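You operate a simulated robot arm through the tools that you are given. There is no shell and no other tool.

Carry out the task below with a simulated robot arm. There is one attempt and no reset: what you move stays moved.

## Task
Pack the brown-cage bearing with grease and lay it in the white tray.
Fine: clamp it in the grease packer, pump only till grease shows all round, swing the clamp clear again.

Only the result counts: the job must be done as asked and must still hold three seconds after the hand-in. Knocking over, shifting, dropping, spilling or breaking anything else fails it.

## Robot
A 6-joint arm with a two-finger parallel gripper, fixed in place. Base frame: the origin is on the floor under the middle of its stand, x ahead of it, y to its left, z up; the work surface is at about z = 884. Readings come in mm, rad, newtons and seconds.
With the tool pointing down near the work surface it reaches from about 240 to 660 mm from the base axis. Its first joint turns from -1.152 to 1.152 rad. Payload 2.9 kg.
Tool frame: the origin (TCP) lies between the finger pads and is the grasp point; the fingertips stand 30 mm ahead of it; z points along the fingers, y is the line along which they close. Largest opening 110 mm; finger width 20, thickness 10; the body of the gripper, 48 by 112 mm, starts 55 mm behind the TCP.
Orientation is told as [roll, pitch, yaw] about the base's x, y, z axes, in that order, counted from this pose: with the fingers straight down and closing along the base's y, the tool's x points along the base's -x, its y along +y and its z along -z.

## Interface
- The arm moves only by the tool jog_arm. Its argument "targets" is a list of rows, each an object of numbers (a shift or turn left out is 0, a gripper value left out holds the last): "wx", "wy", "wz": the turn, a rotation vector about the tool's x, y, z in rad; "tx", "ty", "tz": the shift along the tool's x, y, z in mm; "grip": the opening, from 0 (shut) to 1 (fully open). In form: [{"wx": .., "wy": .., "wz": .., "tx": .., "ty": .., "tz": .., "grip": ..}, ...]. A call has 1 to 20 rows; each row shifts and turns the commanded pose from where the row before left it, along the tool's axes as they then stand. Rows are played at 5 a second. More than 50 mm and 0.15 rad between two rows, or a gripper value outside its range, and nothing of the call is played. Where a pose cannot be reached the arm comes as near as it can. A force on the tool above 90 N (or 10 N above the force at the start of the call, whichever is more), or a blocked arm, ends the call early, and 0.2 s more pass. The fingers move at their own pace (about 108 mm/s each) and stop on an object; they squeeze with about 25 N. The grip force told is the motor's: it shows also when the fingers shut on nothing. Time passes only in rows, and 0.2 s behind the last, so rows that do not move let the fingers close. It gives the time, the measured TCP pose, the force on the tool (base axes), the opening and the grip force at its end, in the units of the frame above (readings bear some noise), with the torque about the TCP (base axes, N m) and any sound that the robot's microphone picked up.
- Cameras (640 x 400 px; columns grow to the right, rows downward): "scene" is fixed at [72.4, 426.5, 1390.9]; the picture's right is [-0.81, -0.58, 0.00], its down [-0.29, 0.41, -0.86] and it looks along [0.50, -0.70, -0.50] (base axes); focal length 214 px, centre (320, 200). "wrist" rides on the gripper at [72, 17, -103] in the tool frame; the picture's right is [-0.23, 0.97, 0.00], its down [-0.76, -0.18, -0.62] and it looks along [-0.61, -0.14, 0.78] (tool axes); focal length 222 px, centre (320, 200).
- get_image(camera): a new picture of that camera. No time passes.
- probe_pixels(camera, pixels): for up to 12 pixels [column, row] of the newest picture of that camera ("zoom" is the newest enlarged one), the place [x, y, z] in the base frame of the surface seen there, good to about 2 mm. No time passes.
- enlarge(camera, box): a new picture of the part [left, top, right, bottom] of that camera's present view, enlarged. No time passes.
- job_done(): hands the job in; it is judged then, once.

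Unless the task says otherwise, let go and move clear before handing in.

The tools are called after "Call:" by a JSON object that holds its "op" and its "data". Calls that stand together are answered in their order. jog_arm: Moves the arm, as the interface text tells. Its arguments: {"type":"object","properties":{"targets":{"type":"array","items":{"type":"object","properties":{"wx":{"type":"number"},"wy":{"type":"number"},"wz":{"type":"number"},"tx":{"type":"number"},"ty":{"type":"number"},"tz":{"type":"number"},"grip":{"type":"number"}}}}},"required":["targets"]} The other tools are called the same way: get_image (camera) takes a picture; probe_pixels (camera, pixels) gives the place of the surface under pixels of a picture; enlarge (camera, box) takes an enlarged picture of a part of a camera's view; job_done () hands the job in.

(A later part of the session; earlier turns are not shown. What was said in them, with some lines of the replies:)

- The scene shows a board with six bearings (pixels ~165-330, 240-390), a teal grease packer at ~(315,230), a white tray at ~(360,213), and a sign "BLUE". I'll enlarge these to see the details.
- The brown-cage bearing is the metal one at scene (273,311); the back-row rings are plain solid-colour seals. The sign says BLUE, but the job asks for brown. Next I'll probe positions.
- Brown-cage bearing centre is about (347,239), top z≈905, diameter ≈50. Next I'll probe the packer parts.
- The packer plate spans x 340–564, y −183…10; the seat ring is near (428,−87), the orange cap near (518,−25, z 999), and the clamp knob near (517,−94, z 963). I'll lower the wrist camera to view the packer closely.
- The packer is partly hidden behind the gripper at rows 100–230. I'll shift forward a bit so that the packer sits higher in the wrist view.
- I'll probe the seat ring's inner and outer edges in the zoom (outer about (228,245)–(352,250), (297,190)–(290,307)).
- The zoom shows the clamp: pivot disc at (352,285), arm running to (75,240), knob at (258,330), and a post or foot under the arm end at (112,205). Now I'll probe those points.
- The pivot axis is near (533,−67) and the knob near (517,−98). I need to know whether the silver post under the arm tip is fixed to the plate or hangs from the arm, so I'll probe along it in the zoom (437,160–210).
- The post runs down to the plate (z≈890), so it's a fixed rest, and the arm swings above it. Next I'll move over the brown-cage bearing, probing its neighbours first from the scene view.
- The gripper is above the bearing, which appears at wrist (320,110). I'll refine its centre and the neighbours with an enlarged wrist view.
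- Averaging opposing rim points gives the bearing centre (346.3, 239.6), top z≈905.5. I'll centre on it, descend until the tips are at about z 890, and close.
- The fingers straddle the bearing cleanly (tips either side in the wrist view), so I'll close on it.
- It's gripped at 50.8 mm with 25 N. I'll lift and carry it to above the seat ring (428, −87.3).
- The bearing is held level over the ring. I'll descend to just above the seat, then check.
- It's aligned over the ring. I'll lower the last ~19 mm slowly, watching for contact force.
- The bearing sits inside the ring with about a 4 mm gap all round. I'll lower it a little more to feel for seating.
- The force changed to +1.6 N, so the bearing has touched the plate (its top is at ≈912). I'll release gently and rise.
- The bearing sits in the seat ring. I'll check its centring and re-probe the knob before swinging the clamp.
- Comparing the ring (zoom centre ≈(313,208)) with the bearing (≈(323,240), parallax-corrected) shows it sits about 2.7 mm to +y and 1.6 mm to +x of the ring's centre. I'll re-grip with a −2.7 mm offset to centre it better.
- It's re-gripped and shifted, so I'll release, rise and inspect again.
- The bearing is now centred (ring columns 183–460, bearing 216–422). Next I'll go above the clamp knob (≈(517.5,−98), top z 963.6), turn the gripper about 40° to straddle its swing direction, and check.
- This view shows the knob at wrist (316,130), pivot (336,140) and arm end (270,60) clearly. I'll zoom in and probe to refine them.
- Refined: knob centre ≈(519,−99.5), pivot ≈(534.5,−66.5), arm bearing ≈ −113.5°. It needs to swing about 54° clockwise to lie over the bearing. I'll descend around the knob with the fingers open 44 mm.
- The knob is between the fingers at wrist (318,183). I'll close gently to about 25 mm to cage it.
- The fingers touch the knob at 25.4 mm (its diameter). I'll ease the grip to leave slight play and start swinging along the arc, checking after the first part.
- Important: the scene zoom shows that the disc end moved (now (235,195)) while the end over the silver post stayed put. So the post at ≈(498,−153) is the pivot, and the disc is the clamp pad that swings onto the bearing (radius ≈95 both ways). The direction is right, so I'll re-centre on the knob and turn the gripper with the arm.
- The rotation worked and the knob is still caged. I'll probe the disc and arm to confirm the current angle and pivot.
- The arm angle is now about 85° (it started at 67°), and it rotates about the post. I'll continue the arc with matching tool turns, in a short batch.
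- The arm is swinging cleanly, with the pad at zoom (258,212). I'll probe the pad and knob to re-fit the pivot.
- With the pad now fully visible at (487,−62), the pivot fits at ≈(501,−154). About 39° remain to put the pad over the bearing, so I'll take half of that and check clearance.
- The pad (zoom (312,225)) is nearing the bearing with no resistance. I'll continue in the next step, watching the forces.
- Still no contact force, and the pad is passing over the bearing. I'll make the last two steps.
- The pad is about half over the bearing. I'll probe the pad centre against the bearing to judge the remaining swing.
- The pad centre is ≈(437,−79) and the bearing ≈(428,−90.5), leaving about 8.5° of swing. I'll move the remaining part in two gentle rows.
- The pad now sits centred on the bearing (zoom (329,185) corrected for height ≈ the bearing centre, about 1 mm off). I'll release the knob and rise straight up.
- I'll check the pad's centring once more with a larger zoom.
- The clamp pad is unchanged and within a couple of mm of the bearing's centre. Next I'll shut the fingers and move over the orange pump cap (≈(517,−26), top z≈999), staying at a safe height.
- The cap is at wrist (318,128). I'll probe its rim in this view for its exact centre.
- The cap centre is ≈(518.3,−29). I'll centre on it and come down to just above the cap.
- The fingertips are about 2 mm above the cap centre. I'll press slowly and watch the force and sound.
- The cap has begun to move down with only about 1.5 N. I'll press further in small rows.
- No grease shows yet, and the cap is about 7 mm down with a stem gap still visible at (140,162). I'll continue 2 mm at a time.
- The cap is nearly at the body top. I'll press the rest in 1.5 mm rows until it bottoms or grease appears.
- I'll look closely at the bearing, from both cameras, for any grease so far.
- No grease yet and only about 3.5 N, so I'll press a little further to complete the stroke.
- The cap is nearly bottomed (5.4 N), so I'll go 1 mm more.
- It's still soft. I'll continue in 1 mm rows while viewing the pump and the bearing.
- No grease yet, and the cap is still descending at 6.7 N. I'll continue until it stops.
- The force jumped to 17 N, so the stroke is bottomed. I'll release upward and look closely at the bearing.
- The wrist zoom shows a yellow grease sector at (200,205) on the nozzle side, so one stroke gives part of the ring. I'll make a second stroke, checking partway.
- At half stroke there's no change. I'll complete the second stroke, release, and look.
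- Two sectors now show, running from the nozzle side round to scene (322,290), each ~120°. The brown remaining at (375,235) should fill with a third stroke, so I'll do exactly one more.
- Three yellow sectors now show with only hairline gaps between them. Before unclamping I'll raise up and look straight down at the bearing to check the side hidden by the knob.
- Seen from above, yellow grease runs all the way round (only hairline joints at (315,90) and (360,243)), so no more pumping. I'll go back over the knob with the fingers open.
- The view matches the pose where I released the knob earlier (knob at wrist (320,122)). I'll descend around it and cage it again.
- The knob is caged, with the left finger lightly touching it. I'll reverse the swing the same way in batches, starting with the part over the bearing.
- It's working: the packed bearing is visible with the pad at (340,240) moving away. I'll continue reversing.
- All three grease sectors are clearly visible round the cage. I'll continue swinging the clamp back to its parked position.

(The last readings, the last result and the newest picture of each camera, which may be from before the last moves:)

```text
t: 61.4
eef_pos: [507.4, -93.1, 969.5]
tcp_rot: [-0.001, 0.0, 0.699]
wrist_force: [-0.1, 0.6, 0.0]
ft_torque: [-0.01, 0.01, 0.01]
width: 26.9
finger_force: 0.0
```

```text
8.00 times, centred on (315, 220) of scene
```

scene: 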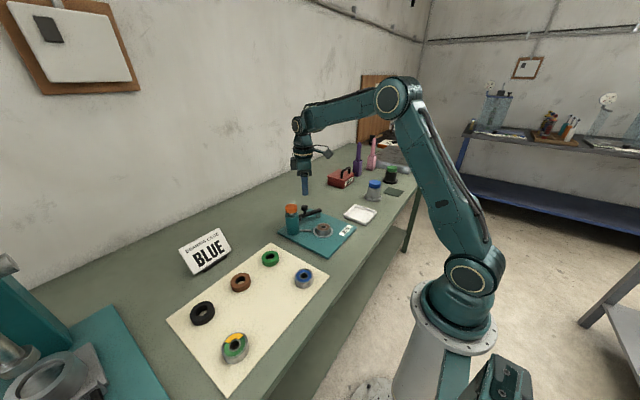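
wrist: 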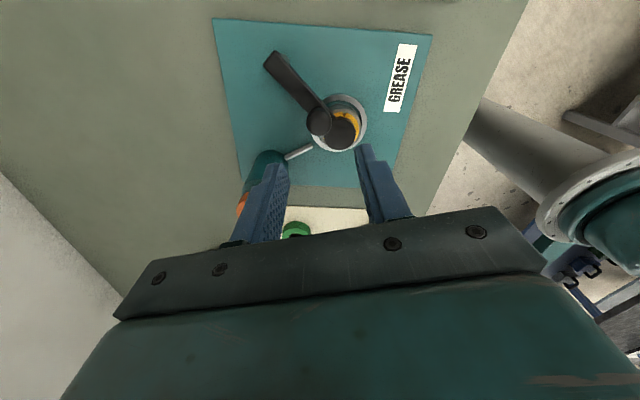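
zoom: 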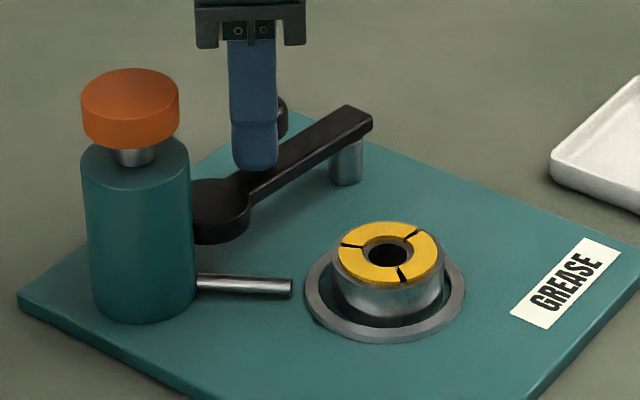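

Nearly parked. I'll do the last three reverse steps back to the starting angle.

Call:
{"op": "jog_arm", "data": {"targets": [{"tx": -0.6, "ty": -4.4}, {"tx": -1.1, "ty": -4.3}, {"tx": -1.5, "ty": -3.9}, {"tx": -0.4, "ty": -0.9}, {}]}}

Call:
{"op": "enlarge", "data": {"camera": "wrist", "box": [220, 50, 420, 220]}}

Call:
{"op": "enlarge", "data": {"camera": "scene", "box": [280, 195, 350, 245]}}

```text
t: 62.6
eef_pos: [518.9, -101.9, 971.2]
tcp_rot: [0.001, 0.001, 0.699]
wrist_force: [0.9, -1.0, -0.4]
ft_torque: [-0.01, -0.03, -0.01]
width: 27.1
finger_force: 0.1
```

```text
2.35 times, centred on (320, 135) of wrist
```

zoom: 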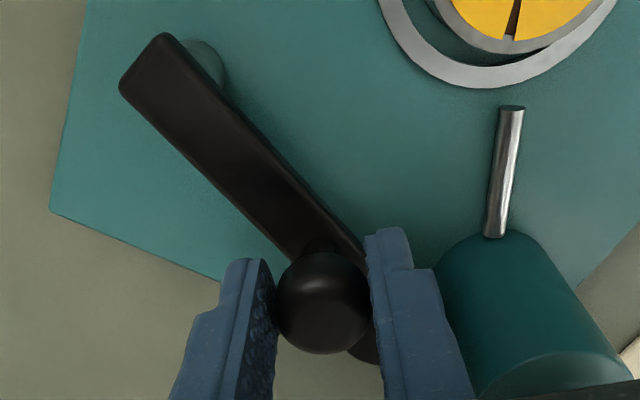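

```text
8.00 times, centred on (315, 220) of scene
```

zoom: 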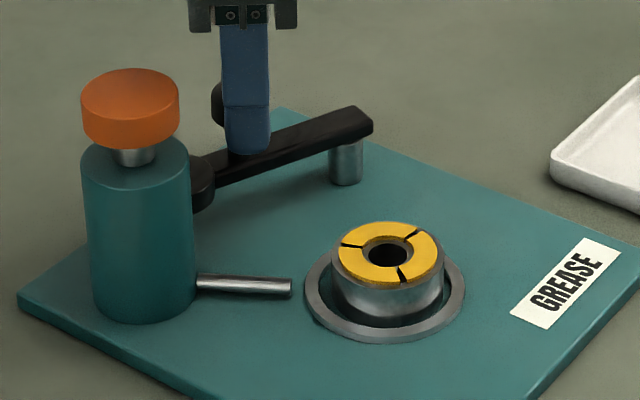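

The clamp is back at its starting position. I'll release the knob, rise, and turn the gripper back to straight.

Call:
{"op": "jog_arm", "data": {"targets": [{"grip": 0.42}, {}, {"tz": -20}, {"tz": -30}, {"tz": -30}, {"wz": 0.14}, {"wz": 0.14}, {"wz": 0.14}, {"wz": 0.14}, {"wz": 0.14, "grip": 0.62}, {}]}}

Call:
{"op": "enlarge", "data": {"camera": "scene", "box": [280, 195, 350, 245]}}

```text
t: 65.0
eef_pos: [519.1, -101.4, 1051.2]
tcp_rot: [0.0, -0.001, -0.001]
wrist_force: [-0.4, -0.6, 0.7]
ft_torque: [-0.02, 0.02, -0.01]
width: 68.6
finger_force: 0.1
```

```text
8.00 times, centred on (315, 220) of scene
```

zoom: 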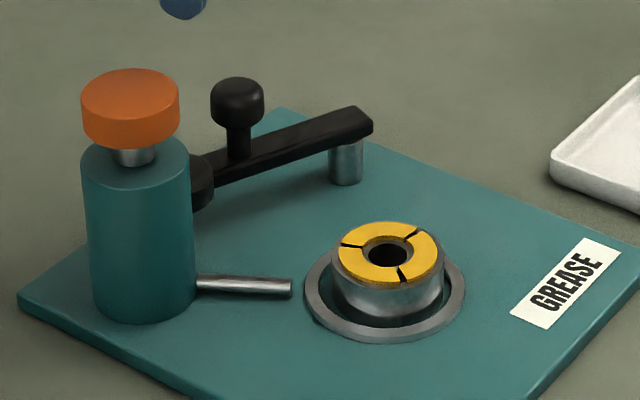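

The clamp is clear and the bearing is packed all round. I'll move above the bearing at ≈(426.2,−90.3).

Call:
{"op": "jog_arm", "data": {"targets": [{"tx": 23.2, "ty": 2.8}, {"tx": 23.2, "ty": 2.8}, {"tx": 23.2, "ty": 2.8}, {"tx": 23.3, "ty": 2.7}, {}]}}

Call:
{"op": "get_image", "data": {"camera": "wrist"}}

Call:
{"op": "enlarge", "data": {"camera": "wrist", "box": [260, 60, 380, 160]}}

```text
t: 66.2
eef_pos: [425.5, -90.4, 1050.2]
tcp_rot: [0.0, -0.003, 0.001]
wrist_force: [0.6, -0.3, -0.5]
ft_torque: [-0.02, -0.03, -0.01]
width: 68.1
finger_force: 0.0
```

```text
taken
```

wrist: 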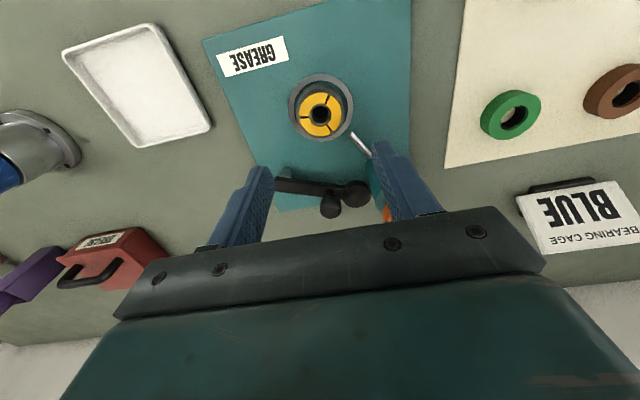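

```text
4.00 times, centred on (320, 110) of wrist
```

zoom: 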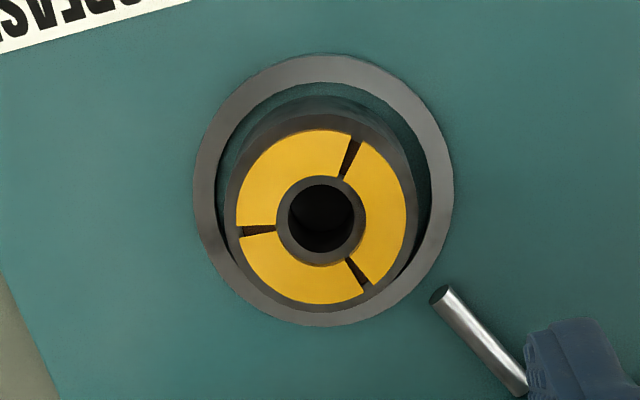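

Grease shows in all three sectors, and the bearing is centred under the gripper (zoom (320,218)). I'll descend and grip by the outer race.

Call:
{"op": "jog_arm", "data": {"targets": [{"tz": 30}, {"tz": 30}, {"tz": 30}, {"tz": 20}, {"tz": 10}, {"tz": 4}, {}, {"grip": 0.5}, {"grip": 0.0}, {}, {}]}}

Call:
{"op": "enlarge", "data": {"camera": "scene", "box": [280, 195, 350, 245]}}

```text
t: 68.6
eef_pos: [427.0, -90.5, 927.0]
tcp_rot: [0.001, 0.0, 0.0]
wrist_force: [0.2, 0.6, 0.0]
ft_torque: [0.02, 0.0, -0.03]
width: 50.9
finger_force: 24.8
```

```text
8.00 times, centred on (315, 220) of scene
```

zoom: 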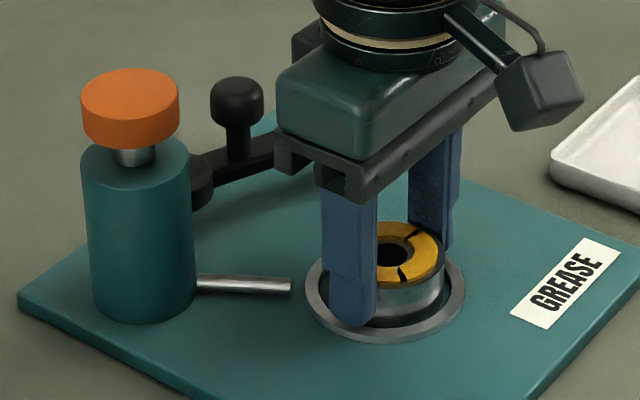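

Gripped at 50.9 mm. I'll lift, then carry the bearing to above the white tray centre (≈(369,−273)).

Call:
{"op": "jog_arm", "data": {"targets": [{"tz": -8}, {"tz": -25}, {"tz": -30}, {"tz": -30}, {"tz": -17}, {"tx": 7.25, "ty": -22.8}, {"tx": 7.25, "ty": -22.8}, {"tx": 7.25, "ty": -22.8}, {"tx": 7.25, "ty": -22.8}, {"tx": 7.25, "ty": -22.8}, {"tx": 7.25, "ty": -22.8}, {"tx": 7.25, "ty": -22.8}, {"tx": 7.25, "ty": -22.8}, {}]}}

Call:
{"op": "get_image", "data": {"camera": "wrist"}}

Call:
{"op": "enlarge", "data": {"camera": "scene", "box": [290, 160, 420, 250]}}

```text
t: 71.6
eef_pos: [369.2, -274.0, 1037.5]
tcp_rot: [0.0, 0.0, 0.001]
wrist_force: [-0.7, -0.3, -2.1]
ft_torque: [0.0, 0.02, 0.02]
width: 50.7
finger_force: 25.4
```

```text
taken
```

wrist: 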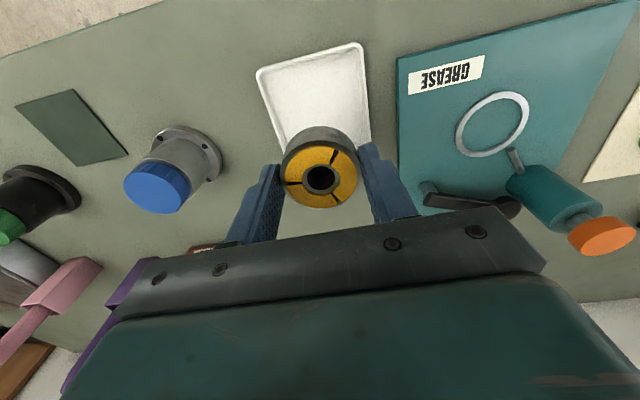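

```text
4.44 times, centred on (355, 205) of scene
```

zoom: 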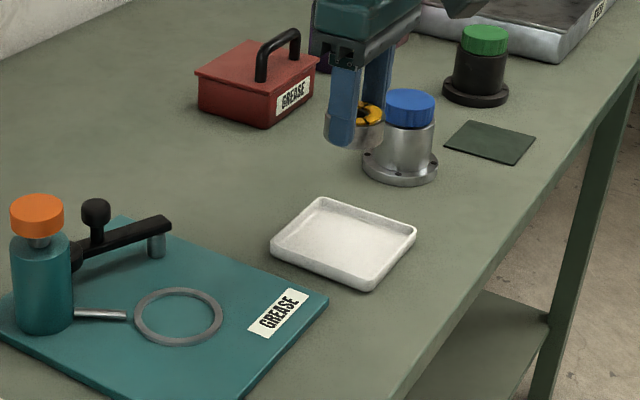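

The bearing is above the tray in the wrist view. I'll probe the tray rim and the blue-capped canister to confirm centring and clearance.

Call:
{"op": "probe_pixels", "data": {"camera": "zoom", "pixels": [[272, 240], [322, 200], [414, 232], [370, 286], [343, 240], [410, 95], [410, 150], [368, 160], [290, 240], [320, 210], [400, 232], [365, 270]]}}

Call:
{"op": "probe_pixels", "data": {"camera": "wrist", "pixels": [[260, 72], [360, 47], [372, 150], [315, 90], [275, 85], [355, 60], [168, 180], [155, 165], [365, 100], [270, 100]]}}

```text
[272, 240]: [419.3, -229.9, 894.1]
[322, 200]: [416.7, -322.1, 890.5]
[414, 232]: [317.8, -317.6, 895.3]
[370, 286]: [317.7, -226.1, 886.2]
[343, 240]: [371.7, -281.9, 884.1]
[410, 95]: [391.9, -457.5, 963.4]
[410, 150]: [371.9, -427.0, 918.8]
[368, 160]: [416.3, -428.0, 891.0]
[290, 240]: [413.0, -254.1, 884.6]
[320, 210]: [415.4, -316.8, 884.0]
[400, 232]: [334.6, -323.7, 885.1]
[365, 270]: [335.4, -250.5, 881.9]
```

```text
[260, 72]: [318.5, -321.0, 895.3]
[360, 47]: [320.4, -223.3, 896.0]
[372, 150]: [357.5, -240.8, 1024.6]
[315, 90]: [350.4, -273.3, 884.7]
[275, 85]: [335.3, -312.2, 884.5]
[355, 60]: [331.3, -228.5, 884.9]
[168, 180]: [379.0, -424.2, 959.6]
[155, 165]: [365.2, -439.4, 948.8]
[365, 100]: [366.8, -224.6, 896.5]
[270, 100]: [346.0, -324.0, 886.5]
```

The tray centre is ≈(368.5,−273.5), floor z≈885, and the canister is well clear. I'll lower to just above the floor.

Call:
{"op": "jog_arm", "data": {"targets": [{"tz": 30}, {"tz": 30}, {"tz": 30}, {"tz": 15}, {"tz": 7}, {}]}}

Call:
{"op": "enlarge", "data": {"camera": "scene", "box": [325, 185, 395, 235]}}

```text
t: 73.0
eef_pos: [369.1, -272.2, 923.2]
tcp_rot: [0.0, -0.001, 0.001]
wrist_force: [-0.9, 0.1, -1.7]
ft_torque: [-0.02, -0.01, 0.0]
width: 50.7
finger_force: 24.9
```

```text
8.00 times, centred on (360, 210) of scene
```

zoom: 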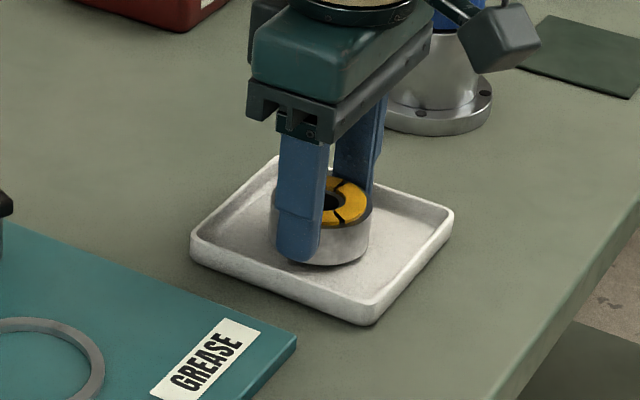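

It's centred in the tray with no contact yet (−1.7 N is the bearing's weight). I'll feel for the floor in half-millimetre steps.

Call:
{"op": "jog_arm", "data": {"targets": [{"tz": 0.7}, {"tz": 0.6}, {}]}}

```text
t: 73.8
eef_pos: [367.6, -271.7, 922.2]
tcp_rot: [0.0, 0.0, -0.001]
wrist_force: [0.2, -0.7, -1.8]
ft_torque: [0.02, -0.01, 0.05]
width: 51.0
finger_force: 25.1
```

Call:
{"op": "jog_arm", "data": {"targets": [{"tz": 0.5}, {"tz": 0.4}, {}]}}

```text
t: 74.6
eef_pos: [367.9, -272.9, 921.8]
tcp_rot: [0.0, -0.001, 0.0]
wrist_force: [0.2, 0.0, -2.4]
ft_torque: [0.0, -0.01, 0.0]
width: 50.9
finger_force: 25.1
```

Call:
{"op": "jog_arm", "data": {"targets": [{"tz": 0.6}, {}]}}

```text
t: 75.2
eef_pos: [368.2, -273.7, 921.2]
tcp_rot: [0.001, 0.0, 0.0]
wrist_force: [0.0, 0.1, -2.0]
ft_torque: [0.03, 0.01, 0.01]
width: 51.0
finger_force: 25.0
```

There's still no contact at −2 N, so I'll go a little lower.

Call:
{"op": "jog_arm", "data": {"targets": [{"tz": 0.6}, {}]}}

Call:
{"op": "enlarge", "data": {"camera": "scene", "box": [345, 200, 380, 225]}}

```text
t: 75.8
eef_pos: [368.1, -272.4, 921.8]
tcp_rot: [-0.001, 0.0, 0.0]
wrist_force: [0.3, 0.7, -2.2]
ft_torque: [-0.05, 0.03, -0.01]
width: 51.0
finger_force: 25.2
```

```text
16.00 times, centred on (362, 212) of scene
```

zoom: 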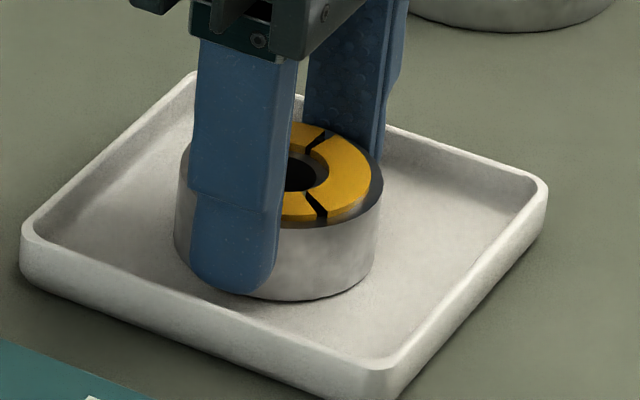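

It's very close to the floor. I'll continue in small steps until the force lifts.

Call:
{"op": "jog_arm", "data": {"targets": [{"tz": 0.6}, {}]}}

```text
t: 76.4
eef_pos: [370.3, -271.9, 919.8]
tcp_rot: [0.0, -0.001, 0.0]
wrist_force: [-0.7, -0.8, -2.1]
ft_torque: [-0.01, 0.01, 0.0]
width: 50.6
finger_force: 25.3
```

Call:
{"op": "jog_arm", "data": {"targets": [{"tz": 0.6}, {}]}}

```text
t: 77.0
eef_pos: [369.5, -272.1, 919.9]
tcp_rot: [0.0, 0.0, 0.0]
wrist_force: [-1.4, 1.5, 1.4]
ft_torque: [-0.06, 0.04, -0.03]
width: 51.0
finger_force: 25.5
```

The force flipped to +1.4 N, so the bearing rests on the tray floor. I'll open just enough (staying inside the rim) and rise.

Call:
{"op": "jog_arm", "data": {"targets": [{"grip": 0.49}, {"grip": 0.54}, {}, {"tz": -10}, {"tz": -25}, {"tz": -30}, {"tz": -30}, {"tz": -30}, {}]}}

Call:
{"op": "get_image", "data": {"camera": "scene"}}

Call:
{"op": "enlarge", "data": {"camera": "scene", "box": [325, 185, 395, 235]}}

Call:
{"op": "get_image", "data": {"camera": "wrist"}}

```text
t: 79.0
eef_pos: [367.5, -272.9, 1045.3]
tcp_rot: [0.001, 0.0, -0.001]
wrist_force: [0.0, 0.3, -0.4]
ft_torque: [-0.01, -0.03, 0.02]
width: 59.8
finger_force: 0.1
```

```text
taken
```

scene: 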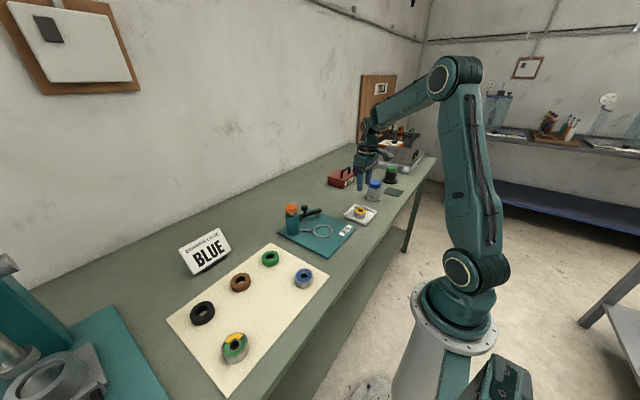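

```text
8.00 times, centred on (360, 210) of scene
```

zoom: 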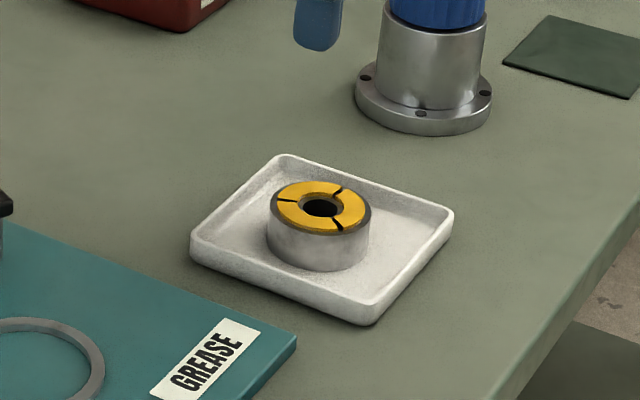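

```text
taken
```

wrist: 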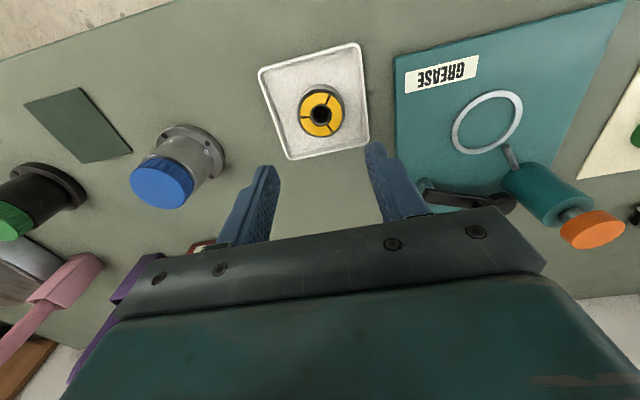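

The packed bearing lies flat in the tray (zoom (320,225)), the clamp is parked, and nothing else has moved. I'll raise the arm a bit more and do a final check of the packer.

Call:
{"op": "jog_arm", "data": {"targets": [{"tz": -30}, {"tz": -30}, {"tz": -30}, {}, {}]}}

Call:
{"op": "enlarge", "data": {"camera": "scene", "box": [270, 190, 390, 265]}}

```text
t: 80.2
eef_pos: [367.6, -272.2, 1135.9]
tcp_rot: [0.001, 0.001, 0.0]
wrist_force: [0.3, 0.4, -0.3]
ft_torque: [0.01, 0.03, 0.01]
width: 59.3
finger_force: 0.0
```

```text
5.33 times, centred on (330, 228) of scene
```

zoom: 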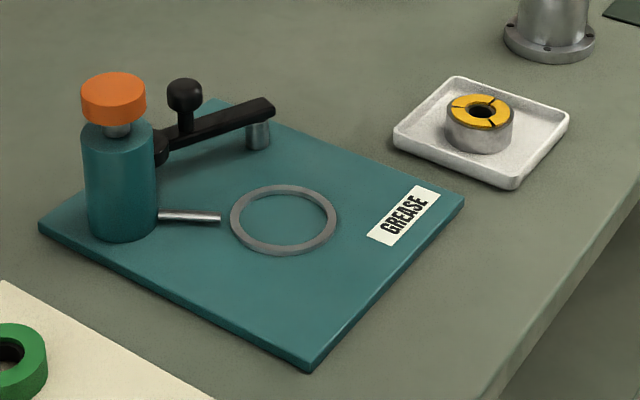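

The final view shows the clamp parked clear, the seat empty and clean, and the greased bearing resting in the white tray, with the arm well away. I'm handing in the job.

Call:
{"op": "job_done", "data": {}}

```text
The job is handed in.
```

The brown-cage bearing is packed with grease all the way round and lies flat in the white tray. The job is handed in.

- **Packing:** I clamped the bearing in the grease packer and gave it three full pump strokes. Each stroke filled about a third of the cage. I stopped once yellow showed all round, apart from the hairline joints between the three fills.
- **Clamp:** I swung it back to where it started, and the seat is empty and clean.
- **Other items:** In the last pictures nothing else on the bench had moved, and there was no spilled grease. The arm is raised clear of the tray.
- **The sign:** The "BEARING CAGE BLUE" card on the bench doesn't match your request. I followed your request and packed the brown-cage bearing.
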